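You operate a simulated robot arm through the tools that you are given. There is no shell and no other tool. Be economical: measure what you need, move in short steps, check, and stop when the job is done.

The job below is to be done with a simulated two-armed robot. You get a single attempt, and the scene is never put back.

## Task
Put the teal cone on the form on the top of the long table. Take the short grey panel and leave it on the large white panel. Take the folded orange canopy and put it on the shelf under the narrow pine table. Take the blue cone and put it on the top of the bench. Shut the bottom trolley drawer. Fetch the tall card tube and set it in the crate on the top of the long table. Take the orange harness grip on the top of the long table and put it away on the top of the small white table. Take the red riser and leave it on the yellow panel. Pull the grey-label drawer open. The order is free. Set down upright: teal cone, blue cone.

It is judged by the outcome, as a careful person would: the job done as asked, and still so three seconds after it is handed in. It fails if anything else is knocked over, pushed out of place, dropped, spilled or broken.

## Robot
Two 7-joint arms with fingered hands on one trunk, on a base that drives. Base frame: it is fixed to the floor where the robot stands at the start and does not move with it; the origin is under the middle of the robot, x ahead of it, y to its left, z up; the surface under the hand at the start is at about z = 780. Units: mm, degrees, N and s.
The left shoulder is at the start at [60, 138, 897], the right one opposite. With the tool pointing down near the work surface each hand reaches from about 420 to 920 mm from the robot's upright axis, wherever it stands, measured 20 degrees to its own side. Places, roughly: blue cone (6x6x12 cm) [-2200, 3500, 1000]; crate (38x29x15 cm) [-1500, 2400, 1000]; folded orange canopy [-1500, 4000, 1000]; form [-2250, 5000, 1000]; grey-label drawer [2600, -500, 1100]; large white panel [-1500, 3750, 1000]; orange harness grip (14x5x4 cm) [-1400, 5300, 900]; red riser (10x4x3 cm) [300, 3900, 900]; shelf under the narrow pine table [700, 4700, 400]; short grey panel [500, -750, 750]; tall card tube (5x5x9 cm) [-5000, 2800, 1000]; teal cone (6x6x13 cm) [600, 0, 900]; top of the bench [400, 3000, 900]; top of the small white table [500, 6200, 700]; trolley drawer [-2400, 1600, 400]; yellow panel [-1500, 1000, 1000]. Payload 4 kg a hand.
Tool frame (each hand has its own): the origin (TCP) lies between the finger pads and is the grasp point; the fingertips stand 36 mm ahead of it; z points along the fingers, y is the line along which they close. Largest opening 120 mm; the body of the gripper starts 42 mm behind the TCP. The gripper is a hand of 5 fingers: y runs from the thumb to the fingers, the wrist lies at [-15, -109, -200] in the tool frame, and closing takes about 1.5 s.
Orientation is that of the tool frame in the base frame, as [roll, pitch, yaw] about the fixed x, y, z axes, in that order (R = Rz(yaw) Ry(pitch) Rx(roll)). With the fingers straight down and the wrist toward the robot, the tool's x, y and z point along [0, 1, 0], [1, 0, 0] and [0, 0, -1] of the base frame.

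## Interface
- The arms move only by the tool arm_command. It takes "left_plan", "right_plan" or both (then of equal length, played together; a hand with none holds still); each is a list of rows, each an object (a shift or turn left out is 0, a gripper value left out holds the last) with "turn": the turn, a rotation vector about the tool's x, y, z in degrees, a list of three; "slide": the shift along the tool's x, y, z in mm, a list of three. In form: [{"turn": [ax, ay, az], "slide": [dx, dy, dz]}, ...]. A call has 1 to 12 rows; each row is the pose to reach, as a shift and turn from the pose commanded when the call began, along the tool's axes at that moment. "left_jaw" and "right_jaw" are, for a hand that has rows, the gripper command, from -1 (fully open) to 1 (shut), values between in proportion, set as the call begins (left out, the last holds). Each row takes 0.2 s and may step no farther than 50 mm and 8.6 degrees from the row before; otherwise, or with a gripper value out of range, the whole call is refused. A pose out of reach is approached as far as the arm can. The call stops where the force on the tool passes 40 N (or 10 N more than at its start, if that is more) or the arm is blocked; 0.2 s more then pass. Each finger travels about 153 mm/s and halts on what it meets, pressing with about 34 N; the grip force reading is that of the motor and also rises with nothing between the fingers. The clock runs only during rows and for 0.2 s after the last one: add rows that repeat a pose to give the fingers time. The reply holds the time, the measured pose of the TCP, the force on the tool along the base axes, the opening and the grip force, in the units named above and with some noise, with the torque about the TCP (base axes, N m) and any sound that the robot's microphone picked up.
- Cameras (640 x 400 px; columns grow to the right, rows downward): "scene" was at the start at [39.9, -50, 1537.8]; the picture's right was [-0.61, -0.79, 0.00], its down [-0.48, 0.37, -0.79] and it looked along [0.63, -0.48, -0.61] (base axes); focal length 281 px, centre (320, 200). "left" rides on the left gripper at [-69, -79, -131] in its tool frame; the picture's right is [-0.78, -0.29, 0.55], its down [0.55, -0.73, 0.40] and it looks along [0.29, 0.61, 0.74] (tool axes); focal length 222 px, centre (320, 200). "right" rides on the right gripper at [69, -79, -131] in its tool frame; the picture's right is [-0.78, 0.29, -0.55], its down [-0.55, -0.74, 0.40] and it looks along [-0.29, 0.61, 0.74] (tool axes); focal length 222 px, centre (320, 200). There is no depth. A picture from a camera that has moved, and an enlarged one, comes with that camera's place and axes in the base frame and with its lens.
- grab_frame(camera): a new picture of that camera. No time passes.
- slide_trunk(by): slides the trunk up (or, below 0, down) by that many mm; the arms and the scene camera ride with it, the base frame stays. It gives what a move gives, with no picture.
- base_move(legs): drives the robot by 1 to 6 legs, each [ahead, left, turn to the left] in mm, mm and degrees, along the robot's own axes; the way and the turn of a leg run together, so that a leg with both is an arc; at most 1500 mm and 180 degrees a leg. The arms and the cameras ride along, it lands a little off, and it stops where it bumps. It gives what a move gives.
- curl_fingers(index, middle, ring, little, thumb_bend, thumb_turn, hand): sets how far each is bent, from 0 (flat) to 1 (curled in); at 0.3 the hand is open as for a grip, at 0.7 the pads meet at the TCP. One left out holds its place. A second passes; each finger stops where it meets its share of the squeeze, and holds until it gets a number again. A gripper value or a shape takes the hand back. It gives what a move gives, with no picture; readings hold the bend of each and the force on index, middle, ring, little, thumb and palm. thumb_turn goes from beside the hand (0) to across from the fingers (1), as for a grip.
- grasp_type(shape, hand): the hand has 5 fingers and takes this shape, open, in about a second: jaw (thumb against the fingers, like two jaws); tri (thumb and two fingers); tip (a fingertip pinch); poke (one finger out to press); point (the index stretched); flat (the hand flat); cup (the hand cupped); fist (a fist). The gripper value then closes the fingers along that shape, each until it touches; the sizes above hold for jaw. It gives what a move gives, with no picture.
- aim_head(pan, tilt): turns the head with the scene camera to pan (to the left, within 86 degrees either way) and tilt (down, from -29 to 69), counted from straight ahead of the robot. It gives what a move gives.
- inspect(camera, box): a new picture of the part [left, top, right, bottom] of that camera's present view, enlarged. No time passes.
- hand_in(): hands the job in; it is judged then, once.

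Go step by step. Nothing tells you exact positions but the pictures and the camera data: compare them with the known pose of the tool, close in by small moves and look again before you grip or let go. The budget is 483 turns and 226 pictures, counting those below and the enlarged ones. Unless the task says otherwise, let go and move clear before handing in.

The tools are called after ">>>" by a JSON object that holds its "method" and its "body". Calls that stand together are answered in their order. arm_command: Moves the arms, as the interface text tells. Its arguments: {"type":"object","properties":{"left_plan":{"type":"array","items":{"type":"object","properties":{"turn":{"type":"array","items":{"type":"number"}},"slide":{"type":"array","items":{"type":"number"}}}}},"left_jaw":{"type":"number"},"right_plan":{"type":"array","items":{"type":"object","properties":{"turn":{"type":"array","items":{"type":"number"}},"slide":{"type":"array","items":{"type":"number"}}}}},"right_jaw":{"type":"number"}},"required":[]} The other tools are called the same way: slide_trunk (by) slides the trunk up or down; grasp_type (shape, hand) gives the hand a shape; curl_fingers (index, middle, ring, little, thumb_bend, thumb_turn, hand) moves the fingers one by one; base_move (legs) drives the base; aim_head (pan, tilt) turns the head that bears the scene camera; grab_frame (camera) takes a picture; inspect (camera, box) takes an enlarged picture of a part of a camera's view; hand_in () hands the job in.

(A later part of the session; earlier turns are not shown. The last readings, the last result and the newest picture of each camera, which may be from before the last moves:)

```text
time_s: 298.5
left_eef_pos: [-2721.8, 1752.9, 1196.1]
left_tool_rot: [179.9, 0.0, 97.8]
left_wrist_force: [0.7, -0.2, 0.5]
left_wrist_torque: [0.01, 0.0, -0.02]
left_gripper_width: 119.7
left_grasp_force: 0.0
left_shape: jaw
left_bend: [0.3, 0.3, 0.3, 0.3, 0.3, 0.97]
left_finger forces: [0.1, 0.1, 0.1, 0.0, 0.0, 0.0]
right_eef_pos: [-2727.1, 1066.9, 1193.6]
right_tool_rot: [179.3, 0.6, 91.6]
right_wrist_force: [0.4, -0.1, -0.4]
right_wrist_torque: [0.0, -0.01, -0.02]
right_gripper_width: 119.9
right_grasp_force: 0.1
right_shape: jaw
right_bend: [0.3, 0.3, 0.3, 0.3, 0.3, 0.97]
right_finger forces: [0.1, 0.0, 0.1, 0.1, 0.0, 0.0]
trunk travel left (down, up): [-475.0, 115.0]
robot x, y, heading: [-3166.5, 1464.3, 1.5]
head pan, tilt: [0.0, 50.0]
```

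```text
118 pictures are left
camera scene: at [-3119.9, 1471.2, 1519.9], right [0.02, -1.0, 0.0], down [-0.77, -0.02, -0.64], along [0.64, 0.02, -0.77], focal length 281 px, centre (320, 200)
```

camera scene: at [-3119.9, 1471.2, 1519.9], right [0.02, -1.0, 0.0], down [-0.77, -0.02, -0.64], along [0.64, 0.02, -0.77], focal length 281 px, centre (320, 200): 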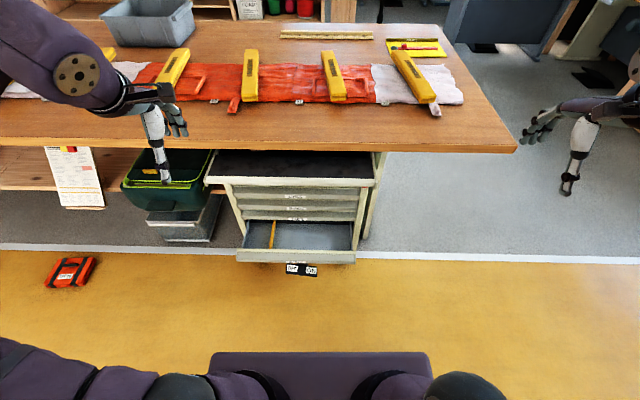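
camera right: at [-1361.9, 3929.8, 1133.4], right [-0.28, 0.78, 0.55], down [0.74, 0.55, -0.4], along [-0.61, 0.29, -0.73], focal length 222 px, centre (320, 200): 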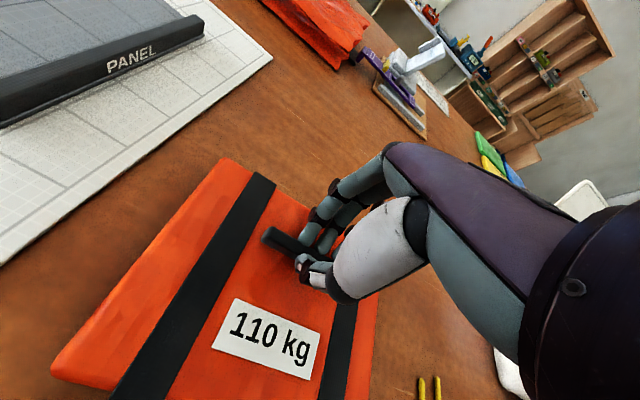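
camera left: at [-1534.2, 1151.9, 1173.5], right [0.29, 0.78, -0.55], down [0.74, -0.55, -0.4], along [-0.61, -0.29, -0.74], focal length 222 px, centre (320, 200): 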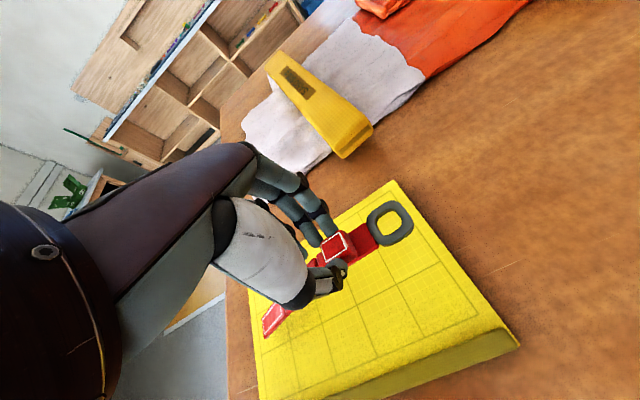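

The trolley's bottom drawer is open by about 200 mm toward me. I zoom to measure it, then lower the trunk.

>>> {"method": "inspect", "body": {"camera": "scene", "box": [190, 140, 400, 290]}}

>>> {"method": "slide_trunk", "body": {"by": -440}}

>>> {"method": "aim_head", "body": {"pan": 0, "tilt": 40}}

>>> {"method": "grab_frame", "body": {"camera": "scene"}}

```text
2.67 times, centred on (295, 215) of scene
camera zoom: at [-3119.9, 1471.2, 1519.9], right [0.02, -1.0, 0.0], down [-0.77, -0.02, -0.64], along [0.64, 0.02, -0.77], focal length 749 px, centre (387, 160)
```

zoom: 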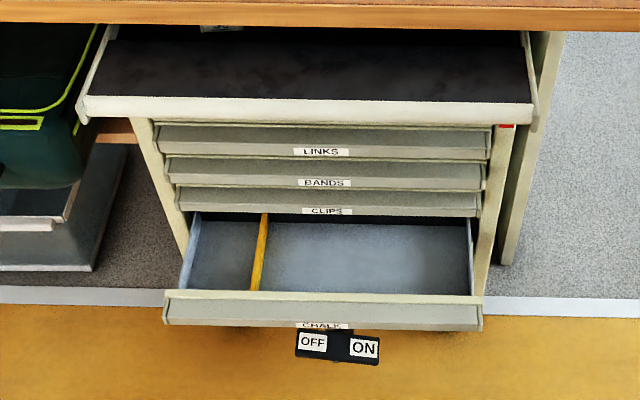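

```text
refused: -440 is not a number from -400 to 400
```

```text
time_s: 299.2
left_eef_pos: [-2721.4, 1751.4, 1194.7]
left_tool_rot: [179.9, 0.0, 97.8]
left_wrist_force: [-0.1, -0.5, 0.0]
left_wrist_torque: [-0.03, 0.03, -0.03]
left_gripper_width: 119.7
left_grasp_force: 0.1
left_shape: jaw
left_bend: [0.3, 0.3, 0.3, 0.3, 0.3, 0.97]
left_finger forces: [0.0, 0.0, 0.1, 0.0, 0.0, 0.0]
right_eef_pos: [-2729.1, 1066.0, 1193.7]
right_tool_rot: [179.3, 0.6, 91.5]
right_wrist_force: [0.5, -1.4, -0.7]
right_wrist_torque: [0.0, 0.0, -0.01]
right_gripper_width: 119.8
right_grasp_force: 0.0
right_shape: jaw
right_bend: [0.3, 0.3, 0.3, 0.3, 0.3, 0.97]
right_finger forces: [0.1, 0.1, 0.1, 0.1, 0.0, 0.0]
trunk travel left (down, up): [-475.0, 115.0]
robot x, y, heading: [-3164.7, 1466.3, 1.6]
head pan, tilt: [0.0, 40.0]
```

```text
116 pictures are left
camera scene: at [-3112.0, 1471.5, 1534.0], right [0.03, -1.0, 0.0], down [-0.64, -0.02, -0.77], along [0.77, 0.02, -0.64], focal length 281 px, centre (320, 200)
```

scene: 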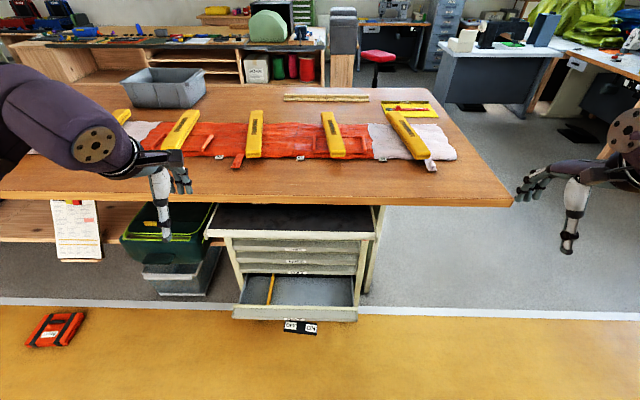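

>>> {"method": "grasp_type", "body": {"hand": "left", "shape": "fist"}}

>>> {"method": "slide_trunk", "body": {"by": -400}}

>>> {"method": "aim_head", "body": {"pan": 5, "tilt": 25}}

>>> {"method": "grab_frame", "body": {"camera": "scene"}}

```text
time_s: 300.1
left_eef_pos: [-2721.4, 1751.3, 1196.7]
left_tool_rot: [180.0, 0.0, 97.8]
left_wrist_force: [0.3, 0.2, -0.1]
left_wrist_torque: [0.02, 0.04, -0.03]
left_gripper_width: 0.2
left_grasp_force: 0.1
left_shape: fist
left_bend: [1.0, 1.0, 1.0, 1.0, 0.96, 0.85]
left_finger forces: [0.0, 0.1, 0.0, 0.0, 0.0, 0.1]
right_eef_pos: [-2728.1, 1066.9, 1193.8]
right_tool_rot: [179.4, 0.6, 91.6]
right_wrist_force: [0.3, -0.4, 0.1]
right_wrist_torque: [0.0, 0.03, 0.0]
right_gripper_width: 119.9
right_grasp_force: 0.1
right_shape: jaw
right_bend: [0.3, 0.3, 0.3, 0.3, 0.3, 0.97]
right_finger forces: [0.0, 0.1, 0.0, 0.1, 0.1, 0.0]
trunk travel left (down, up): [-475.0, 115.0]
robot x, y, heading: [-3169.0, 1468.0, 1.3]
head pan, tilt: [0.0, 40.0]
```

```text
time_s: 303.9
left_eef_pos: [-2721.5, 1752.6, 795.9]
left_tool_rot: [-179.9, 0.1, 97.7]
left_wrist_force: [0.6, 0.4, 0.3]
left_wrist_torque: [0.0, 0.01, 0.01]
left_gripper_width: 0.0
left_grasp_force: 0.0
left_shape: fist
left_bend: [1.0, 1.0, 1.0, 1.0, 0.96, 0.85]
left_finger forces: [0.0, 0.1, 0.0, 0.0, 0.0, 0.1]
right_eef_pos: [-2728.6, 1065.9, 794.1]
right_tool_rot: [179.4, 0.6, 91.6]
right_wrist_force: [0.0, 0.6, 0.1]
right_wrist_torque: [-0.01, -0.01, -0.01]
right_gripper_width: 120.1
right_grasp_force: 0.0
right_shape: jaw
right_bend: [0.3, 0.3, 0.3, 0.3, 0.3, 0.97]
right_finger forces: [0.0, 0.0, 0.0, 0.1, 0.0, 0.0]
trunk travel left (down, up): [-75.0, 515.0]
robot x, y, heading: [-3165.9, 1467.3, 1.8]
head pan, tilt: [0.0, 40.0]
```

```text
time_s: 304.7
left_eef_pos: [-2720.0, 1752.9, 796.3]
left_tool_rot: [180.0, 0.0, 97.8]
left_wrist_force: [-0.3, 0.5, 0.1]
left_wrist_torque: [-0.05, 0.0, 0.01]
left_gripper_width: 0.1
left_grasp_force: 0.0
left_shape: fist
left_bend: [1.0, 1.0, 1.0, 1.0, 0.96, 0.85]
left_finger forces: [0.0, 0.0, 0.0, 0.0, 0.1, 0.1]
right_eef_pos: [-2729.5, 1066.0, 793.5]
right_tool_rot: [179.2, 0.6, 91.4]
right_wrist_force: [-0.9, -0.1, 0.3]
right_wrist_torque: [-0.02, 0.02, 0.03]
right_gripper_width: 119.8
right_grasp_force: 0.0
right_shape: jaw
right_bend: [0.3, 0.3, 0.3, 0.3, 0.3, 0.97]
right_finger forces: [0.0, 0.0, 0.0, 0.1, 0.0, 0.1]
trunk travel left (down, up): [-75.0, 515.0]
robot x, y, heading: [-3167.6, 1468.2, 1.4]
head pan, tilt: [5.0, 25.0]
```

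```text
115 pictures are left
camera scene: at [-3105.4, 1479.7, 1157.3], right [0.11, -0.99, 0.0], down [-0.42, -0.05, -0.91], along [0.9, 0.1, -0.42], focal length 281 px, centre (320, 200)
```

scene: 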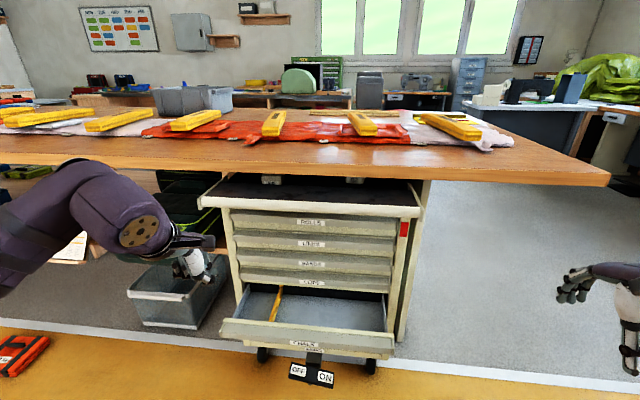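

Triangulated: the drawer front is at x≈-2571, y 1347–1811, z 450–535; closed fronts are at about x≈-2450. I bring the left fist in front of its middle.

>>> {"method": "arm_command", "body": {"left_plan": [{"turn": [0, 0, 1], "slide": [-22, 1, 40]}, {"turn": [0, 0, 2], "slide": [-44, 2, 80]}, {"turn": [0, 0, 3], "slide": [-66, 3, 120]}, {"turn": [0, 0, 4], "slide": [-88, 4, 160]}, {"turn": [0, 0, 5], "slide": [-110, 5, 200]}, {"turn": [0, 0, 6], "slide": [-132, 5, 240]}, {"turn": [0, 0, 7], "slide": [-154, 6, 280]}, {"turn": [0, 0, 7.7], "slide": [-174, 7, 320]}]}}

>>> {"method": "grab_frame", "body": {"camera": "scene"}}

```text
time_s: 306.5
left_eef_pos: [-2691.4, 1578.5, 474.1]
left_tool_rot: [180.0, 0.1, 90.2]
left_wrist_force: [0.4, -0.3, -0.1]
left_wrist_torque: [-0.03, 0.01, 0.05]
left_gripper_width: 0.0
left_grasp_force: 0.1
left_shape: fist
left_bend: [1.0, 1.0, 1.0, 1.0, 0.96, 0.85]
left_finger forces: [0.0, 0.0, 0.1, 0.1, 0.0, 0.0]
right_eef_pos: [-2728.8, 1066.7, 793.5]
right_tool_rot: [179.2, 0.6, 91.6]
right_wrist_force: [0.3, -0.1, 0.2]
right_wrist_torque: [0.0, 0.0, -0.03]
right_gripper_width: 119.8
right_grasp_force: 0.1
right_shape: jaw
right_bend: [0.3, 0.3, 0.3, 0.3, 0.3, 0.97]
right_finger forces: [0.0, 0.0, 0.1, 0.0, 0.0, 0.0]
trunk travel left (down, up): [-75.0, 515.0]
robot x, y, heading: [-3166.6, 1465.5, 1.3]
head pan, tilt: [5.0, 25.0]
```

```text
114 pictures are left
camera scene: at [-3105.6, 1479.9, 1157.4], right [0.11, -0.99, 0.0], down [-0.42, -0.05, -0.91], along [0.9, 0.1, -0.42], focal length 281 px, centre (320, 200)
```

scene: 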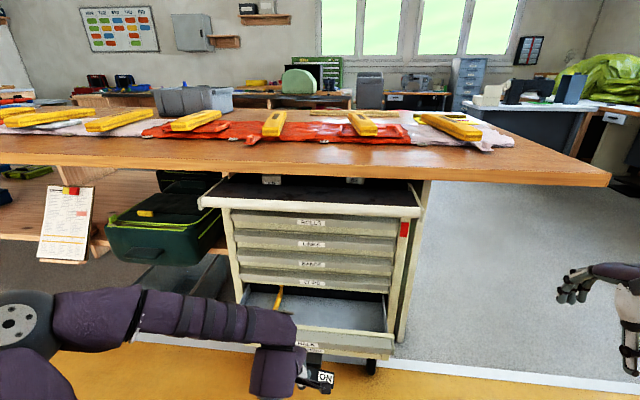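

I push eastward in small steps.

>>> {"method": "arm_command", "body": {"left_plan": [{"slide": [0, 20, 0]}, {"slide": [0, 40, 0]}, {"slide": [0, 60, 0]}, {"slide": [0, 80, 0]}, {"slide": [0, 100, 0]}, {"slide": [0, 115, 0]}, {"slide": [0, 130, 0]}, {"slide": [0, 145, 0]}]}}

>>> {"method": "grab_frame", "body": {"camera": "scene"}}

```text
time_s: 308.3
left_eef_pos: [-2545.3, 1579.8, 476.3]
left_tool_rot: [180.0, 0.0, 90.1]
left_wrist_force: [-0.6, 0.5, 0.3]
left_wrist_torque: [0.05, -0.01, -0.02]
left_gripper_width: 0.2
left_grasp_force: 0.1
left_shape: fist
left_bend: [1.0, 1.0, 1.0, 1.0, 0.96, 0.85]
left_finger forces: [0.0, 0.0, 0.0, 0.0, 0.0, 0.0]
right_eef_pos: [-2729.1, 1066.2, 793.8]
right_tool_rot: [179.3, 0.6, 91.5]
right_wrist_force: [-0.8, 0.0, -0.5]
right_wrist_torque: [-0.01, -0.02, 0.04]
right_gripper_width: 119.8
right_grasp_force: 0.0
right_shape: jaw
right_bend: [0.3, 0.3, 0.3, 0.3, 0.3, 0.97]
right_finger forces: [0.0, 0.0, 0.0, 0.1, 0.0, 0.0]
trunk travel left (down, up): [-75.0, 515.0]
robot x, y, heading: [-3166.8, 1467.9, 1.5]
head pan, tilt: [5.0, 25.0]
```

```text
113 pictures are left
camera scene: at [-3105.4, 1479.6, 1157.4], right [0.11, -0.99, 0.0], down [-0.42, -0.05, -0.91], along [0.9, 0.1, -0.42], focal length 281 px, centre (320, 200)
```

scene: 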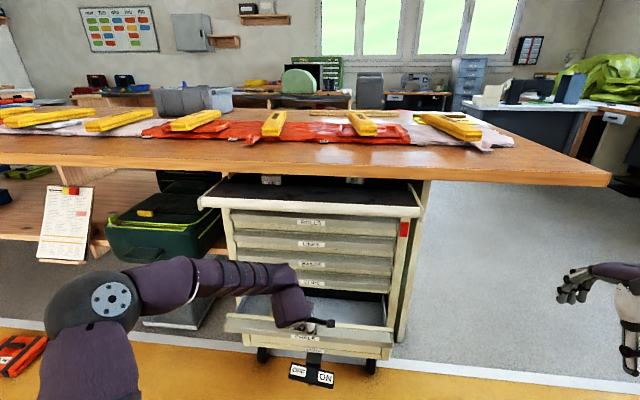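

>>> {"method": "inspect", "body": {"camera": "scene", "box": [200, 240, 420, 400]}}

>>> {"method": "grab_frame", "body": {"camera": "left"}}

```text
2.50 times, centred on (310, 320) of scene
camera zoom: at [-3105.4, 1479.6, 1157.4], right [0.11, -0.99, 0.0], down [-0.42, -0.05, -0.91], along [0.9, 0.1, -0.42], focal length 702 px, centre (345, -100)
```

zoom: 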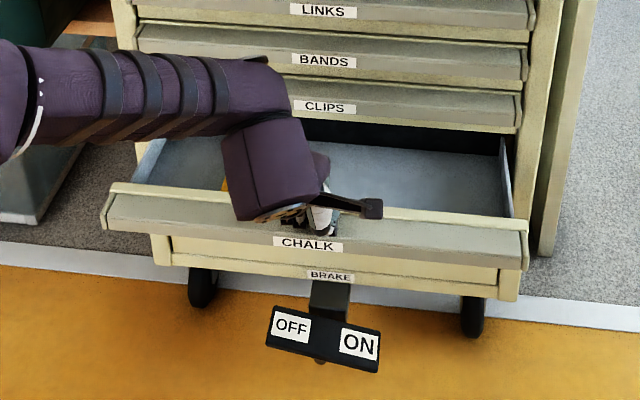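

```text
111 pictures are left
camera left: at [-2624.2, 1510.7, 606.4], right [-0.29, -0.79, -0.55], down [-0.74, 0.55, -0.4], along [0.61, 0.29, -0.74], focal length 222 px, centre (320, 200)
```

left: 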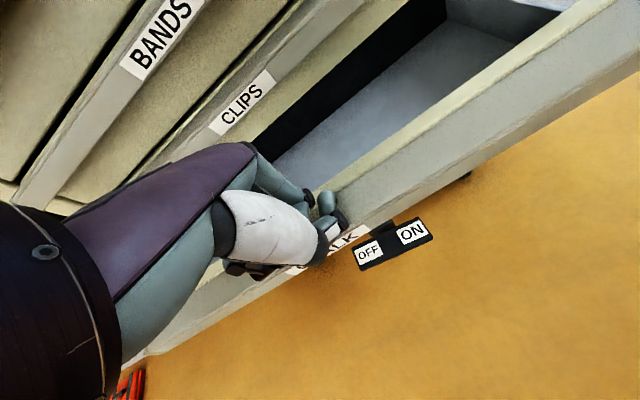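

The fist is right at the drawer's front face over the "CHALK" label (the trolley also has a brake pedal below, which I avoid). I keep pushing.

>>> {"method": "arm_command", "body": {"left_plan": [{"slide": [0, 10, 0]}, {"slide": [0, 20, 0]}, {"slide": [0, 30, 0]}, {"slide": [0, 40, 0]}, {"slide": [0, 50, 0]}, {"slide": [0, 60, 0]}]}}

>>> {"method": "inspect", "body": {"camera": "scene", "box": [200, 240, 420, 400]}}

```text
time_s: 309.7
left_eef_pos: [-2486.5, 1581.7, 475.8]
left_tool_rot: [180.0, 0.0, 90.2]
left_wrist_force: [-0.3, 0.4, 0.2]
left_wrist_torque: [0.02, 0.02, -0.02]
left_gripper_width: 0.3
left_grasp_force: 0.0
left_shape: fist
left_bend: [1.0, 1.0, 1.0, 1.0, 0.96, 0.85]
left_finger forces: [0.0, 0.1, 0.0, 0.0, 0.0, 0.0]
right_eef_pos: [-2729.5, 1065.5, 795.3]
right_tool_rot: [179.4, 0.6, 91.5]
right_wrist_force: [-0.6, 0.7, -1.1]
right_wrist_torque: [0.02, -0.03, 0.0]
right_gripper_width: 119.7
right_grasp_force: 0.1
right_shape: jaw
right_bend: [0.3, 0.3, 0.3, 0.3, 0.3, 0.97]
right_finger forces: [0.0, 0.0, 0.0, 0.0, 0.0, 0.0]
trunk travel left (down, up): [-75.0, 515.0]
robot x, y, heading: [-3169.4, 1464.4, 1.7]
head pan, tilt: [5.0, 25.0]
```

```text
2.50 times, centred on (310, 320) of scene
camera zoom: at [-3105.4, 1479.6, 1157.4], right [0.11, -0.99, 0.0], down [-0.42, -0.05, -0.91], along [0.9, 0.1, -0.42], focal length 702 px, centre (345, -100)
```

zoom: 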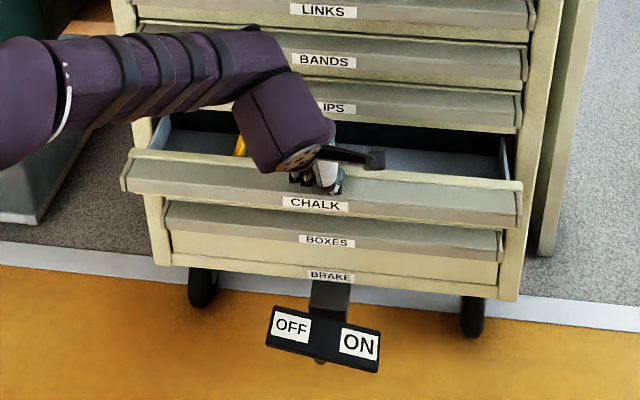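

The CHALK drawer is nearly in; the BOXES drawer beneath is already flush, so the open one is what's meant. I push it fully home.

>>> {"method": "arm_command", "body": {"left_plan": [{"slide": [0, 15, 0]}, {"slide": [0, 30, 0]}, {"slide": [0, 45, 0]}, {"slide": [0, 57, 0]}, {"slide": [0, 67, 0]}, {"slide": [0, 77, 0]}, {"slide": [0, 85, 0]}]}}

>>> {"method": "inspect", "body": {"camera": "scene", "box": [200, 240, 420, 400]}}

```text
time_s: 310.6
left_eef_pos: [-2439.9, 1582.5, 477.2]
left_tool_rot: [-179.5, -0.1, 90.1]
left_wrist_force: [-17.9, 2.2, 8.4]
left_wrist_torque: [-0.1, -1.53, 0.29]
left_gripper_width: 0.0
left_grasp_force: 0.1
left_shape: fist
left_bend: [1.0, 1.0, 1.0, 1.0, 0.96, 0.85]
left_finger forces: [0.1, 20.4, 0.0, 0.1, 0.0, 0.1]
right_eef_pos: [-2729.7, 1066.7, 795.2]
right_tool_rot: [179.1, 0.6, 91.7]
right_wrist_force: [-0.1, 0.7, 0.7]
right_wrist_torque: [0.03, 0.0, -0.02]
right_gripper_width: 119.3
right_grasp_force: 0.0
right_shape: jaw
right_bend: [0.3, 0.3, 0.3, 0.3, 0.3, 0.97]
right_finger forces: [0.1, 0.1, 0.0, 0.0, 0.0, 0.1]
trunk travel left (down, up): [-75.0, 515.0]
robot x, y, heading: [-3170.8, 1469.8, 1.4]
head pan, tilt: [5.0, 25.0]
stopped in row 4 (left hand): the force on the tool passed its limit at 58 N (the readings are from after the stop); the commanded pose is now the measured one
```

```text
2.50 times, centred on (310, 320) of scene
camera zoom: at [-3107.6, 1479.9, 1157.7], right [0.11, -0.99, 0.0], down [-0.42, -0.05, -0.91], along [0.9, 0.1, -0.42], focal length 702 px, centre (345, -100)
```

zoom: 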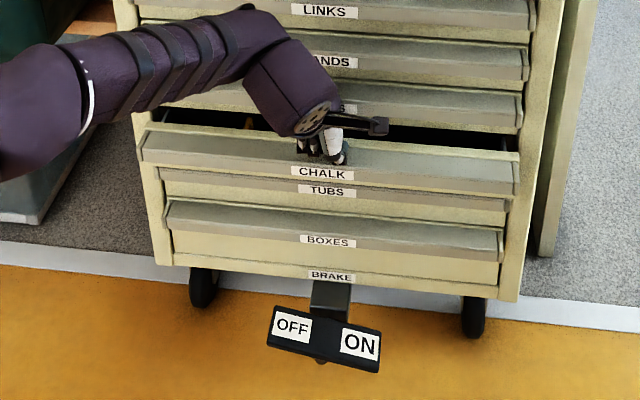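

The palm hit the upper drawers before CHALK was fully in. I back off, and tilt the hand so closed fingertips lead.

>>> {"method": "arm_command", "body": {"left_plan": [{"slide": [0, -40, 0]}, {"slide": [0, -80, 0]}, {"slide": [0, -120, 0]}, {"slide": [0, -160, 0]}]}}

>>> {"method": "grasp_type", "body": {"hand": "left", "shape": "jaw"}}

>>> {"method": "arm_command", "body": {"left_jaw": 1, "left_plan": [{"turn": [-8.5, 0, 0], "slide": [0, 0, -5]}, {"turn": [-17, 0, 0], "slide": [0, 0, -10]}, {"turn": [-25.5, 0, 0], "slide": [0, 0, -15]}, {"turn": [-34, 0, 0], "slide": [0, 0, -20]}, {"turn": [-42.5, 0, 0], "slide": [0, 0, -25]}, {"turn": [-51, 0, 0], "slide": [0, 0, -28]}, {"turn": [-59.5, 0, 0], "slide": [0, 0, -32]}, {"turn": [-59.5, 0, 0], "slide": [0, 0, -32]}]}}

>>> {"method": "grab_frame", "body": {"camera": "scene"}}

```text
time_s: 311.6
left_eef_pos: [-2599.5, 1583.5, 477.5]
left_tool_rot: [-179.5, -0.1, 90.1]
left_wrist_force: [-0.5, 0.3, -0.6]
left_wrist_torque: [-0.04, 0.03, 0.0]
left_gripper_width: 0.1
left_grasp_force: 0.0
left_shape: fist
left_bend: [1.0, 1.0, 1.0, 1.0, 0.96, 0.85]
left_finger forces: [0.0, 0.1, 0.0, 0.1, 0.0, 0.0]
right_eef_pos: [-2729.3, 1066.6, 793.7]
right_tool_rot: [179.4, 0.5, 91.6]
right_wrist_force: [-0.3, -0.5, 0.0]
right_wrist_torque: [-0.03, 0.01, -0.02]
right_gripper_width: 119.9
right_grasp_force: 0.0
right_shape: jaw
right_bend: [0.3, 0.3, 0.3, 0.3, 0.3, 0.97]
right_finger forces: [0.0, 0.0, 0.0, 0.0, 0.1, 0.1]
trunk travel left (down, up): [-75.0, 515.0]
robot x, y, heading: [-3169.3, 1471.5, 1.6]
head pan, tilt: [5.0, 25.0]
```

```text
time_s: 312.5
left_eef_pos: [-2597.7, 1582.6, 475.4]
left_tool_rot: [-179.4, -0.1, 90.2]
left_wrist_force: [-0.1, 0.0, 0.4]
left_wrist_torque: [-0.01, -0.02, -0.03]
left_gripper_width: 119.9
left_grasp_force: 0.0
left_shape: jaw
left_bend: [0.3, 0.3, 0.3, 0.3, 0.3, 0.97]
left_finger forces: [0.0, 0.0, 0.0, 0.0, 0.0, 0.0]
right_eef_pos: [-2728.7, 1066.5, 793.6]
right_tool_rot: [179.3, 0.5, 91.5]
right_wrist_force: [0.2, 0.0, 0.0]
right_wrist_torque: [0.03, 0.01, -0.02]
right_gripper_width: 119.9
right_grasp_force: 0.0
right_shape: jaw
right_bend: [0.3, 0.3, 0.3, 0.3, 0.3, 0.97]
right_finger forces: [0.0, 0.0, 0.0, 0.0, 0.1, 0.0]
trunk travel left (down, up): [-75.0, 515.0]
robot x, y, heading: [-3167.1, 1467.2, 1.6]
head pan, tilt: [5.0, 25.0]
```

```text
time_s: 314.3
left_eef_pos: [-2599.0, 1582.1, 508.5]
left_tool_rot: [121.0, -0.1, 90.1]
left_wrist_force: [-0.4, -0.2, -0.4]
left_wrist_torque: [0.01, 0.0, -0.04]
left_gripper_width: 0.3
left_grasp_force: 33.9
left_shape: jaw
left_bend: [0.7, 0.7, 0.7, 0.66, 0.7, 1.0]
left_finger forces: [0.0, 0.1, 0.0, 0.0, 0.0, 0.1]
right_eef_pos: [-2728.1, 1067.4, 794.2]
right_tool_rot: [179.3, 0.6, 91.6]
right_wrist_force: [-0.9, -0.3, -1.0]
right_wrist_torque: [-0.03, -0.01, 0.0]
right_gripper_width: 119.7
right_grasp_force: 0.0
right_shape: jaw
right_bend: [0.3, 0.3, 0.3, 0.3, 0.3, 0.97]
right_finger forces: [0.0, 0.0, 0.0, 0.1, 0.1, 0.0]
trunk travel left (down, up): [-75.0, 515.0]
robot x, y, heading: [-3170.5, 1466.4, 1.3]
head pan, tilt: [5.0, 25.0]
```

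```text
108 pictures are left
camera scene: at [-3105.6, 1479.7, 1157.4], right [0.11, -0.99, 0.0], down [-0.42, -0.05, -0.91], along [0.9, 0.1, -0.42], focal length 281 px, centre (320, 200)
```

scene: 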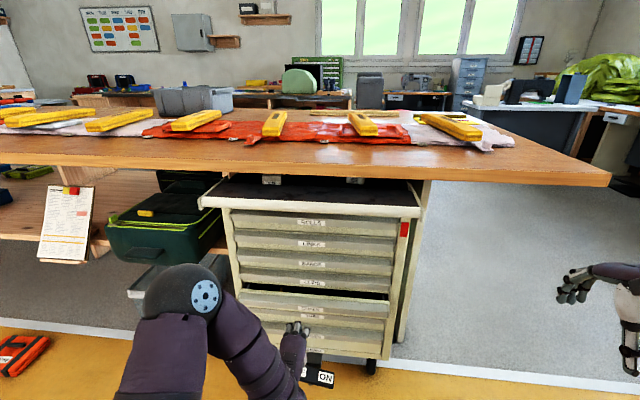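

Now push straight east with the fingertips.

>>> {"method": "arm_command", "body": {"left_plan": [{"slide": [0, 15, 26]}, {"slide": [0, 31, 51]}, {"slide": [0, 41, 69]}, {"slide": [0, 49, 81]}, {"slide": [0, 54, 90]}, {"slide": [0, 59, 99]}, {"slide": [0, 64, 107]}, {"slide": [0, 69, 115]}, {"slide": [0, 75, 124]}, {"slide": [0, 80, 133]}]}}

>>> {"method": "inspect", "body": {"camera": "scene", "box": [200, 210, 420, 370]}}

```text
time_s: 316.5
left_eef_pos: [-2444.8, 1581.1, 509.3]
left_tool_rot: [121.0, -0.1, 90.1]
left_wrist_force: [-0.2, -0.9, -0.9]
left_wrist_torque: [0.0, 0.0, -0.01]
left_gripper_width: 0.1
left_grasp_force: 34.5
left_shape: jaw
left_bend: [0.7, 0.7, 0.7, 0.66, 0.7, 1.0]
left_finger forces: [0.0, 0.0, 0.0, 0.0, 0.1, 0.1]
right_eef_pos: [-2728.5, 1065.1, 794.3]
right_tool_rot: [179.3, 0.6, 91.7]
right_wrist_force: [0.4, 0.0, -0.4]
right_wrist_torque: [-0.01, -0.05, 0.01]
right_gripper_width: 119.5
right_grasp_force: 0.1
right_shape: jaw
right_bend: [0.3, 0.3, 0.3, 0.3, 0.3, 0.97]
right_finger forces: [0.0, 0.0, 0.0, 0.1, 0.0, 0.0]
trunk travel left (down, up): [-75.0, 515.0]
robot x, y, heading: [-3169.9, 1463.1, 1.6]
head pan, tilt: [5.0, 25.0]
```

```text
2.50 times, centred on (310, 290) of scene
camera zoom: at [-3105.7, 1479.7, 1157.4], right [0.11, -0.99, 0.0], down [-0.42, -0.05, -0.91], along [0.9, 0.1, -0.42], focal length 702 px, centre (345, -25)
```

zoom: 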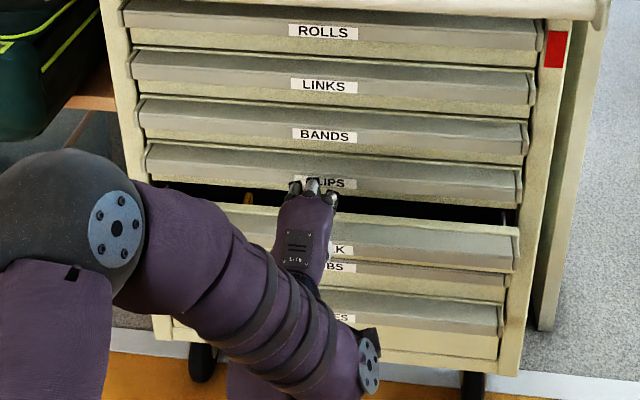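

>>> {"method": "grab_frame", "body": {"camera": "left"}}

>>> {"method": "aim_head", "body": {"pan": -35, "tilt": 30}}

>>> {"method": "grab_frame", "body": {"camera": "scene"}}

```text
106 pictures are left
camera left: at [-2596.5, 1511.8, 508.5], right [0.32, -0.78, -0.53], down [-0.04, 0.55, -0.83], along [0.95, 0.29, 0.15], focal length 222 px, centre (320, 200)
```

left: 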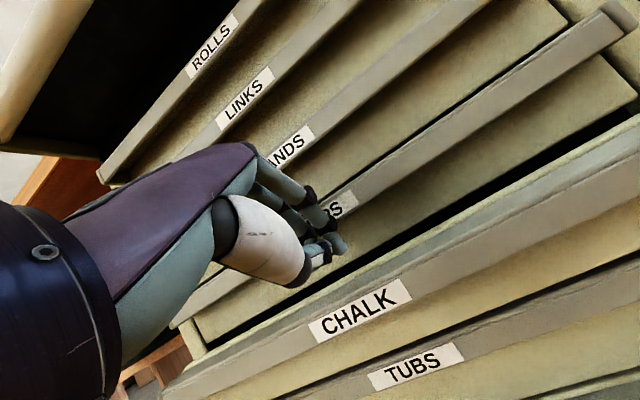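

```text
time_s: 317.6
left_eef_pos: [-2444.5, 1581.1, 510.3]
left_tool_rot: [121.1, -0.2, 90.2]
left_wrist_force: [-0.5, 0.5, -0.6]
left_wrist_torque: [-0.02, -0.03, 0.0]
left_gripper_width: 0.1
left_grasp_force: 33.8
left_shape: jaw
left_bend: [0.7, 0.7, 0.7, 0.66, 0.7, 1.0]
left_finger forces: [0.0, 0.0, 0.0, 0.1, 0.0, 0.0]
right_eef_pos: [-2727.8, 1066.6, 794.8]
right_tool_rot: [179.3, 0.7, 91.6]
right_wrist_force: [-0.3, 0.1, 0.2]
right_wrist_torque: [-0.01, 0.0, -0.03]
right_gripper_width: 120.0
right_grasp_force: 0.1
right_shape: jaw
right_bend: [0.3, 0.3, 0.3, 0.3, 0.3, 0.97]
right_finger forces: [0.0, 0.0, 0.0, 0.0, 0.1, 0.1]
trunk travel left (down, up): [-75.0, 515.0]
robot x, y, heading: [-3171.4, 1467.7, 1.6]
head pan, tilt: [-35.0, 30.0]
```

```text
105 pictures are left
camera scene: at [-3121.7, 1419.4, 1149.4], right [-0.55, -0.83, 0.0], down [-0.42, 0.28, -0.87], along [0.72, -0.48, -0.5], focal length 281 px, centre (320, 200)
```

scene: 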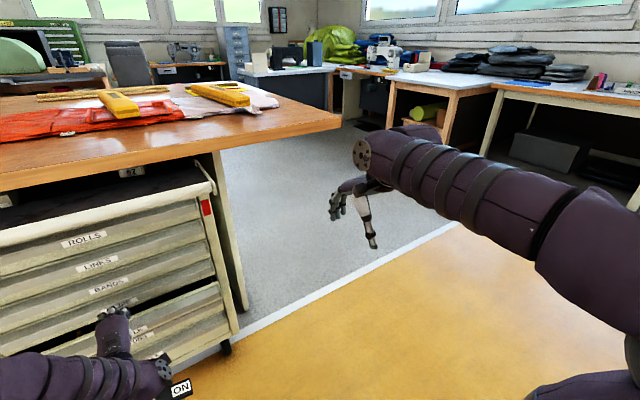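

The left camera shows my fingertips were above the CHALK front (its label is at z≈425, still ~45 mm open). I back off, drop 75 mm and push again.

>>> {"method": "arm_command", "body": {"left_plan": [{"slide": [0, -23, -39]}, {"slide": [0, -46, -77]}, {"slide": [0, -57, -94]}, {"slide": [0, -90, -74]}, {"slide": [0, -121, -55]}]}}

>>> {"method": "grab_frame", "body": {"camera": "left"}}

```text
time_s: 318.8
left_eef_pos: [-2552.9, 1583.2, 432.3]
left_tool_rot: [120.9, -0.1, 90.1]
left_wrist_force: [-0.3, -0.2, -0.3]
left_wrist_torque: [0.02, -0.01, 0.04]
left_gripper_width: 0.0
left_grasp_force: 34.0
left_shape: jaw
left_bend: [0.7, 0.7, 0.7, 0.66, 0.7, 1.0]
left_finger forces: [0.0, 0.0, 0.0, 0.0, 0.0, 0.0]
right_eef_pos: [-2728.9, 1066.5, 793.4]
right_tool_rot: [179.2, 0.7, 91.6]
right_wrist_force: [-0.6, -0.3, 0.2]
right_wrist_torque: [0.0, -0.02, 0.01]
right_gripper_width: 119.7
right_grasp_force: 0.1
right_shape: jaw
right_bend: [0.3, 0.3, 0.3, 0.3, 0.3, 0.97]
right_finger forces: [0.0, 0.0, 0.1, 0.1, 0.1, 0.1]
trunk travel left (down, up): [-75.0, 515.0]
robot x, y, heading: [-3167.0, 1465.0, 1.6]
head pan, tilt: [-35.0, 30.0]
```

```text
104 pictures are left
camera left: at [-2705.6, 1513.3, 432.1], right [0.32, -0.78, -0.53], down [-0.04, 0.55, -0.83], along [0.95, 0.29, 0.15], focal length 222 px, centre (320, 200)
```

left: 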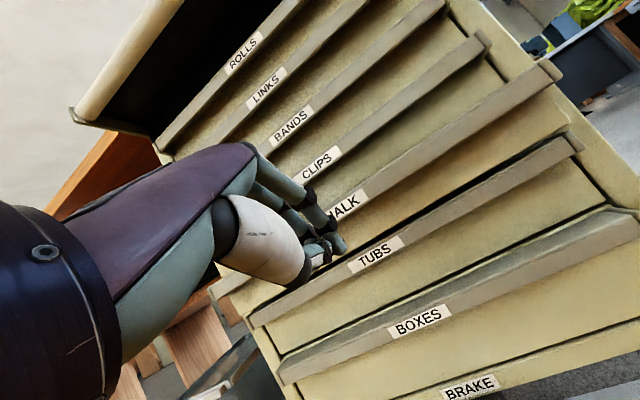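

>>> {"method": "aim_head", "body": {"pan": -10, "tilt": 35}}

>>> {"method": "inspect", "body": {"camera": "scene", "box": [100, 130, 340, 290]}}

```text
time_s: 319.7
left_eef_pos: [-2553.2, 1582.1, 434.0]
left_tool_rot: [121.1, -0.2, 90.2]
left_wrist_force: [0.3, -0.1, 0.1]
left_wrist_torque: [-0.03, -0.01, -0.03]
left_gripper_width: 0.3
left_grasp_force: 33.8
left_shape: jaw
left_bend: [0.7, 0.7, 0.7, 0.66, 0.7, 1.0]
left_finger forces: [0.0, 0.0, 0.1, 0.0, 0.0, 0.0]
right_eef_pos: [-2728.5, 1066.2, 793.8]
right_tool_rot: [179.2, 0.7, 91.5]
right_wrist_force: [0.0, -0.3, -0.1]
right_wrist_torque: [0.02, -0.01, 0.0]
right_gripper_width: 119.7
right_grasp_force: 0.0
right_shape: jaw
right_bend: [0.3, 0.3, 0.3, 0.3, 0.3, 0.97]
right_finger forces: [0.1, 0.0, 0.0, 0.0, 0.0, 0.0]
trunk travel left (down, up): [-75.0, 515.0]
robot x, y, heading: [-3168.9, 1468.0, 1.5]
head pan, tilt: [-10.0, 35.0]
```

```text
2.50 times, centred on (220, 210) of scene
camera zoom: at [-3110.1, 1456.2, 1141.6], right [-0.15, -0.99, 0.0], down [-0.57, 0.09, -0.82], along [0.81, -0.12, -0.57], focal length 702 px, centre (570, 175)
```

zoom: 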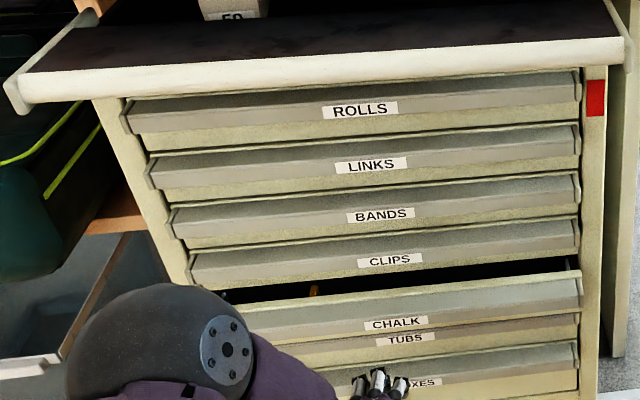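

Better triangulation: closed fronts at x≈-2392, CHALK's lip at x≈-2434, z≈449. I raise 30 mm and push again to about -2392.

>>> {"method": "arm_command", "body": {"left_plan": [{"slide": [0, 26, -15]}, {"slide": [0, 46, 19]}, {"slide": [0, 62, 45]}, {"slide": [0, 70, 58]}, {"slide": [0, 75, 66]}, {"slide": [0, 80, 75]}, {"slide": [0, 85, 84]}, {"slide": [0, 90, 92]}, {"slide": [0, 93, 97]}]}}

>>> {"method": "inspect", "body": {"camera": "scene", "box": [100, 130, 340, 290]}}

```text
time_s: 321.6
left_eef_pos: [-2428.5, 1581.2, 460.6]
left_tool_rot: [121.4, -0.1, 90.2]
left_wrist_force: [-13.6, -0.5, 4.8]
left_wrist_torque: [0.02, 0.01, 0.12]
left_gripper_width: 0.0
left_grasp_force: 33.7
left_shape: jaw
left_bend: [0.7, 0.7, 0.7, 0.66, 0.71, 1.0]
left_finger forces: [0.0, 0.1, 0.0, 0.1, 0.1, 0.0]
right_eef_pos: [-2728.1, 1067.8, 793.7]
right_tool_rot: [179.3, 0.6, 91.7]
right_wrist_force: [-1.2, -0.4, 0.4]
right_wrist_torque: [-0.03, -0.01, -0.01]
right_gripper_width: 119.8
right_grasp_force: 0.0
right_shape: jaw
right_bend: [0.3, 0.3, 0.3, 0.3, 0.3, 0.97]
right_finger forces: [0.0, 0.0, 0.0, 0.0, 0.0, 0.0]
trunk travel left (down, up): [-75.0, 515.0]
robot x, y, heading: [-3173.9, 1467.4, 1.5]
head pan, tilt: [-10.0, 35.0]
stopped in row 9 (left hand): the force on the tool passed its limit at 49 N (the readings are from after the stop); the commanded pose is now the measured one
```

```text
2.50 times, centred on (220, 210) of scene
camera zoom: at [-3111.9, 1456.3, 1141.7], right [-0.15, -0.99, 0.0], down [-0.57, 0.08, -0.82], along [0.81, -0.12, -0.57], focal length 702 px, centre (570, 175)
```

zoom: 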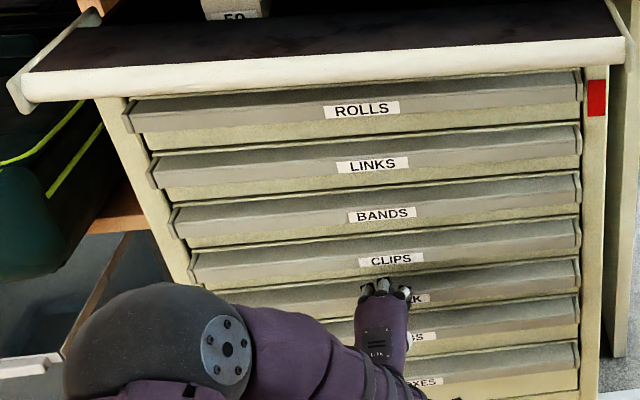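

The CHALK drawer is now flush with all the others. I withdraw the hand, turn it back down and raise the trunk.

>>> {"method": "arm_command", "body": {"left_plan": [{"slide": [0, -23, -39]}, {"slide": [0, -46, -77]}, {"slide": [0, -69, -116]}, {"slide": [0, -92, -154]}]}}

>>> {"method": "arm_command", "body": {"left_jaw": -1, "left_plan": [{"turn": [8.5, 0, 0]}, {"turn": [17, 0, 0]}, {"turn": [25.5, 0, 0]}, {"turn": [34, 0, 0]}, {"turn": [42.5, 0, 0]}, {"turn": [51, 0, 0]}, {"turn": [58.6, 0, 0]}]}}

>>> {"method": "slide_trunk", "body": {"by": 400}}

>>> {"method": "aim_head", "body": {"pan": 20, "tilt": 40}}

>>> {"method": "grab_frame", "body": {"camera": "scene"}}

```text
time_s: 322.6
left_eef_pos: [-2608.2, 1578.7, 467.3]
left_tool_rot: [121.3, -0.1, 90.2]
left_wrist_force: [-0.2, 0.1, 0.2]
left_wrist_torque: [-0.01, -0.03, 0.03]
left_gripper_width: 0.0
left_grasp_force: 34.6
left_shape: jaw
left_bend: [0.7, 0.7, 0.7, 0.66, 0.74, 1.0]
left_finger forces: [0.1, 0.1, 0.1, 0.1, 0.0, 0.0]
right_eef_pos: [-2729.1, 1067.4, 793.1]
right_tool_rot: [179.3, 0.6, 91.6]
right_wrist_force: [-0.4, 0.1, 0.2]
right_wrist_torque: [0.03, 0.0, 0.02]
right_gripper_width: 119.6
right_grasp_force: 0.0
right_shape: jaw
right_bend: [0.3, 0.3, 0.3, 0.3, 0.3, 0.97]
right_finger forces: [0.1, 0.1, 0.0, 0.1, 0.0, 0.0]
trunk travel left (down, up): [-75.0, 515.0]
robot x, y, heading: [-3173.8, 1466.9, 1.6]
head pan, tilt: [-10.0, 35.0]
```

```text
time_s: 324.2
left_eef_pos: [-2606.3, 1582.1, 460.2]
left_tool_rot: [177.8, -0.2, 90.3]
left_wrist_force: [1.1, -0.2, 0.4]
left_wrist_torque: [0.03, 0.0, 0.0]
left_gripper_width: 119.9
left_grasp_force: 0.1
left_shape: jaw
left_bend: [0.3, 0.3, 0.3, 0.3, 0.3, 0.97]
left_finger forces: [0.0, 0.0, 0.0, 0.1, 0.0, 0.0]
right_eef_pos: [-2727.4, 1067.1, 793.7]
right_tool_rot: [179.4, 0.6, 91.7]
right_wrist_force: [0.5, -0.1, 0.3]
right_wrist_torque: [0.0, 0.0, 0.03]
right_gripper_width: 119.6
right_grasp_force: 0.0
right_shape: jaw
right_bend: [0.3, 0.3, 0.3, 0.3, 0.3, 0.97]
right_finger forces: [0.0, 0.0, 0.0, 0.0, 0.0, 0.1]
trunk travel left (down, up): [-75.0, 515.0]
robot x, y, heading: [-3166.8, 1468.0, 1.7]
head pan, tilt: [-10.0, 35.0]
```

```text
time_s: 328.1
left_eef_pos: [-2606.2, 1581.8, 858.9]
left_tool_rot: [177.7, -0.2, 90.3]
left_wrist_force: [0.7, 0.3, 0.5]
left_wrist_torque: [0.04, -0.03, 0.02]
left_gripper_width: 119.8
left_grasp_force: 0.0
left_shape: jaw
left_bend: [0.3, 0.3, 0.3, 0.3, 0.3, 0.97]
left_finger forces: [0.0, 0.0, 0.0, 0.0, 0.1, 0.0]
right_eef_pos: [-2729.7, 1067.0, 1194.7]
right_tool_rot: [179.3, 0.6, 91.5]
right_wrist_force: [0.4, 0.3, 0.1]
right_wrist_torque: [-0.02, -0.01, -0.05]
right_gripper_width: 119.8
right_grasp_force: 0.1
right_shape: jaw
right_bend: [0.3, 0.3, 0.3, 0.3, 0.3, 0.97]
right_finger forces: [0.1, 0.0, 0.0, 0.1, 0.0, 0.0]
trunk travel left (down, up): [-475.0, 115.0]
robot x, y, heading: [-3172.0, 1467.8, 1.7]
head pan, tilt: [-10.0, 35.0]
```

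```text
time_s: 329.0
left_eef_pos: [-2607.1, 1581.8, 859.9]
left_tool_rot: [177.7, -0.3, 90.3]
left_wrist_force: [0.3, 0.2, -0.1]
left_wrist_torque: [-0.02, -0.02, -0.01]
left_gripper_width: 119.8
left_grasp_force: 0.1
left_shape: jaw
left_bend: [0.3, 0.3, 0.3, 0.3, 0.3, 0.97]
left_finger forces: [0.0, 0.0, 0.0, 0.0, 0.0, 0.0]
right_eef_pos: [-2729.2, 1067.5, 1194.3]
right_tool_rot: [179.3, 0.6, 91.6]
right_wrist_force: [-0.4, 0.1, -0.5]
right_wrist_torque: [-0.02, 0.01, 0.01]
right_gripper_width: 119.5
right_grasp_force: 0.0
right_shape: jaw
right_bend: [0.3, 0.3, 0.3, 0.3, 0.3, 0.97]
right_finger forces: [0.0, 0.0, 0.1, 0.1, 0.0, 0.0]
trunk travel left (down, up): [-475.0, 115.0]
robot x, y, heading: [-3167.5, 1465.2, 1.6]
head pan, tilt: [20.0, 40.0]
```

```text
101 pictures are left
camera scene: at [-3118.6, 1500.4, 1534.1], right [0.37, -0.93, 0.0], down [-0.6, -0.24, -0.77], along [0.71, 0.28, -0.64], focal length 281 px, centre (320, 200)
```

scene: 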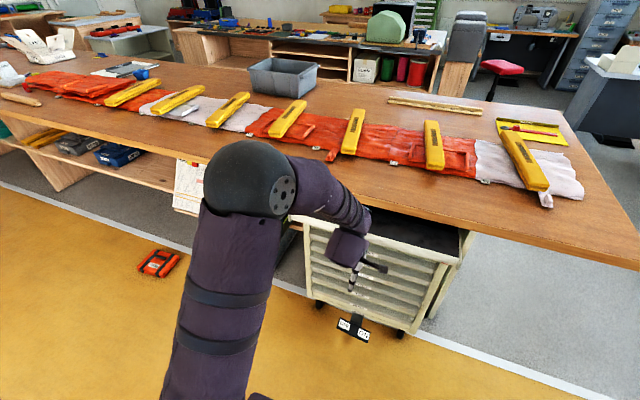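

Everything is shut on the trolley. I raise the left arm, turn to face the west wall and go look for the tall card tube on the window sill.

>>> {"method": "arm_command", "body": {"left_plan": [{"slide": [12, 0, -45]}, {"slide": [25, 0, -90]}, {"slide": [37, 0, -135]}, {"slide": [50, -10, -180]}, {"slide": [62, -30, -225]}, {"slide": [75, -50, -265]}, {"slide": [90, -70, -305]}, {"slide": [110, -90, -335]}]}}

>>> {"method": "base_move", "body": {"legs": [[-100, 0, 0], [0, 0, 178], [650, -1150, 0]]}}

>>> {"method": "aim_head", "body": {"pan": 0, "tilt": 25}}

>>> {"method": "grab_frame", "body": {"camera": "scene"}}

```text
refused: row 5 steps farther than a row can; nothing moved
```

```text
time_s: 343.7
left_eef_pos: [-4482.0, 2546.5, 859.1]
left_tool_rot: [177.6, -0.2, -93.6]
left_wrist_force: [-1.2, -0.1, -0.5]
left_wrist_torque: [0.0, -0.03, -0.01]
left_gripper_width: 120.2
left_grasp_force: 0.0
left_shape: jaw
left_bend: [0.3, 0.3, 0.3, 0.3, 0.3, 0.97]
left_finger forces: [0.0, 0.0, 0.1, 0.0, 0.0, 0.0]
right_eef_pos: [-4326.5, 3052.6, 1193.9]
right_tool_rot: [179.3, 0.6, -92.3]
right_wrist_force: [-0.8, 0.5, 0.4]
right_wrist_torque: [0.03, -0.02, 0.0]
right_gripper_width: 119.9
right_grasp_force: 0.1
right_shape: jaw
right_bend: [0.3, 0.3, 0.3, 0.3, 0.3, 0.97]
right_finger forces: [0.0, 0.1, 0.0, 0.0, 0.0, 0.1]
trunk travel left (down, up): [-475.0, 115.0]
robot x, y, heading: [-3916.2, 2624.9, 177.7]
head pan, tilt: [20.0, 40.0]
```

```text
time_s: 344.5
left_eef_pos: [-4481.2, 2547.1, 859.6]
left_tool_rot: [177.7, -0.3, -93.6]
left_wrist_force: [-0.3, -0.9, -0.8]
left_wrist_torque: [0.0, 0.02, -0.01]
left_gripper_width: 119.9
left_grasp_force: 0.0
left_shape: jaw
left_bend: [0.3, 0.3, 0.3, 0.3, 0.3, 0.97]
left_finger forces: [0.0, 0.0, 0.0, 0.1, 0.1, 0.0]
right_eef_pos: [-4325.9, 3051.6, 1194.0]
right_tool_rot: [179.3, 0.5, -92.4]
right_wrist_force: [-0.7, 0.3, -0.2]
right_wrist_torque: [0.0, 0.01, -0.02]
right_gripper_width: 119.7
right_grasp_force: 0.1
right_shape: jaw
right_bend: [0.3, 0.3, 0.3, 0.3, 0.3, 0.97]
right_finger forces: [0.0, 0.0, 0.0, 0.0, 0.0, 0.0]
trunk travel left (down, up): [-475.0, 115.0]
robot x, y, heading: [-3914.6, 2619.5, 177.7]
head pan, tilt: [0.0, 25.0]
```

```text
100 pictures are left
camera scene: at [-3974.6, 2627.8, 1557.3], right [0.04, 1.0, 0.0], down [0.42, -0.02, -0.91], along [-0.91, 0.04, -0.42], focal length 281 px, centre (320, 200)
```

scene: 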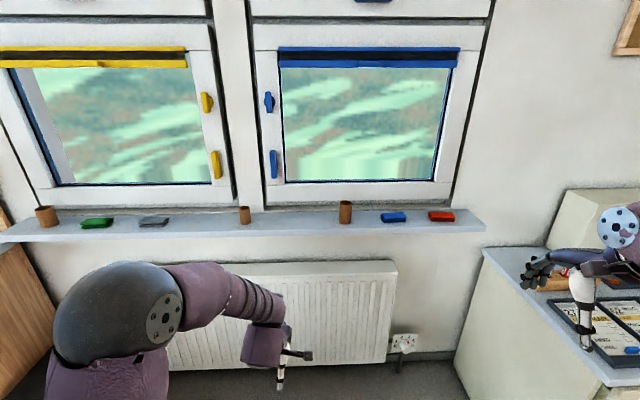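

The tallest tube is on the sill at about (-5054,2789). I'll take it with the right hand, closing along the sill; first raise the left hand, turn the right one, and drive closer.

>>> {"method": "arm_command", "body": {"left_plan": [{"slide": [0, 0, -45]}, {"slide": [0, 0, -90]}, {"slide": [0, -10, -135]}, {"slide": [0, -25, -180]}, {"slide": [0, -40, -225]}, {"slide": [5, -55, -265]}, {"slide": [10, -75, -300]}, {"slide": [20, -95, -330]}, {"slide": [20, -95, -330]}, {"slide": [20, -95, -330]}, {"slide": [20, -95, -330]}], "right_plan": [{"turn": [0, 0, 8.2]}, {"turn": [0, 0, 16.4]}, {"turn": [0, 0, 24.6]}, {"turn": [0, 0, 32.8]}, {"turn": [0, 0, 41]}, {"turn": [0, 0, 49.2]}, {"turn": [0, 0, 57.4]}, {"turn": [0, 0, 65.6]}, {"turn": [0, 0, 73.8]}, {"turn": [0, 0, 82]}, {"turn": [0, 0, 90]}]}}

>>> {"method": "base_move", "body": {"legs": [[380, 90, 2.3]]}}

>>> {"method": "aim_head", "body": {"pan": -15, "tilt": 35}}

>>> {"method": "grab_frame", "body": {"camera": "scene"}}

```text
time_s: 346.9
left_eef_pos: [-4373.2, 2520.2, 1186.4]
left_tool_rot: [177.8, -0.3, -93.6]
left_wrist_force: [-0.1, -0.8, 0.7]
left_wrist_torque: [0.0, -0.01, -0.02]
left_gripper_width: 119.7
left_grasp_force: 0.1
left_shape: jaw
left_bend: [0.3, 0.3, 0.3, 0.3, 0.3, 0.97]
left_finger forces: [0.0, 0.0, 0.1, 0.0, 0.0, 0.0]
right_eef_pos: [-4325.9, 3052.6, 1194.2]
right_tool_rot: [179.4, -0.6, 177.6]
right_wrist_force: [-0.4, 0.0, 0.1]
right_wrist_torque: [-0.02, 0.01, 0.0]
right_gripper_width: 119.6
right_grasp_force: 0.3
right_shape: jaw
right_bend: [0.3, 0.3, 0.3, 0.3, 0.3, 0.97]
right_finger forces: [0.0, 0.0, 0.0, 0.2, 0.0, 0.0]
trunk travel left (down, up): [-475.0, 115.0]
robot x, y, heading: [-3912.8, 2624.5, 177.2]
head pan, tilt: [0.0, 25.0]
```

```text
time_s: 349.4
left_eef_pos: [-4750.2, 2412.3, 1185.4]
left_tool_rot: [177.9, -0.3, -90.9]
left_wrist_force: [-0.6, 0.1, 0.6]
left_wrist_torque: [0.0, 0.01, -0.01]
left_gripper_width: 119.8
left_grasp_force: 0.0
left_shape: jaw
left_bend: [0.3, 0.3, 0.3, 0.3, 0.3, 0.97]
left_finger forces: [0.0, 0.0, 0.0, 0.1, 0.0, 0.0]
right_eef_pos: [-4728.1, 2946.8, 1193.0]
right_tool_rot: [179.5, -0.7, -179.6]
right_wrist_force: [-0.6, -0.1, 0.9]
right_wrist_torque: [0.01, -0.03, 0.01]
right_gripper_width: 119.7
right_grasp_force: 0.1
right_shape: jaw
right_bend: [0.3, 0.3, 0.3, 0.3, 0.3, 0.97]
right_finger forces: [0.0, 0.0, 0.0, 0.1, 0.0, 0.0]
trunk travel left (down, up): [-475.0, 115.0]
robot x, y, heading: [-4293.2, 2536.6, -179.6]
head pan, tilt: [0.0, 25.0]
```

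```text
time_s: 350.1
left_eef_pos: [-4750.9, 2411.8, 1185.6]
left_tool_rot: [177.7, -0.3, -90.9]
left_wrist_force: [-1.2, -0.1, -0.5]
left_wrist_torque: [0.01, -0.01, 0.01]
left_gripper_width: 119.9
left_grasp_force: 0.0
left_shape: jaw
left_bend: [0.3, 0.3, 0.3, 0.3, 0.3, 0.97]
left_finger forces: [0.0, 0.0, 0.0, 0.0, 0.0, 0.0]
right_eef_pos: [-4726.8, 2946.0, 1192.8]
right_tool_rot: [179.5, -0.7, -179.6]
right_wrist_force: [0.0, 1.1, 0.3]
right_wrist_torque: [0.02, -0.01, -0.01]
right_gripper_width: 119.8
right_grasp_force: 0.1
right_shape: jaw
right_bend: [0.3, 0.3, 0.3, 0.3, 0.3, 0.97]
right_finger forces: [0.0, 0.0, 0.0, 0.0, 0.0, 0.0]
trunk travel left (down, up): [-475.0, 115.0]
robot x, y, heading: [-4293.4, 2538.2, -179.5]
head pan, tilt: [-15.0, 35.0]
```

```text
99 pictures are left
camera scene: at [-4349.5, 2561.7, 1541.6], right [0.25, 0.97, 0.0], down [0.55, -0.14, -0.82], along [-0.79, 0.21, -0.57], focal length 281 px, centre (320, 200)
```

scene: 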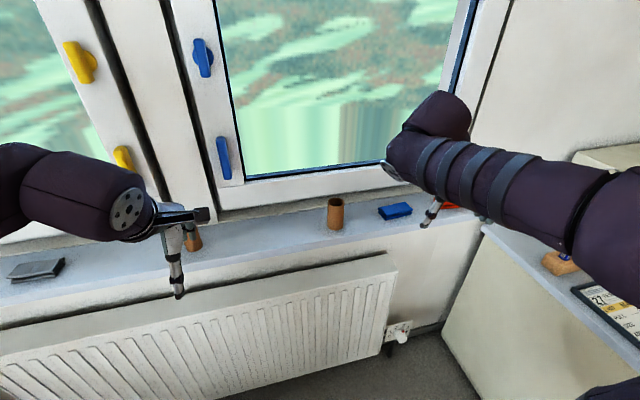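

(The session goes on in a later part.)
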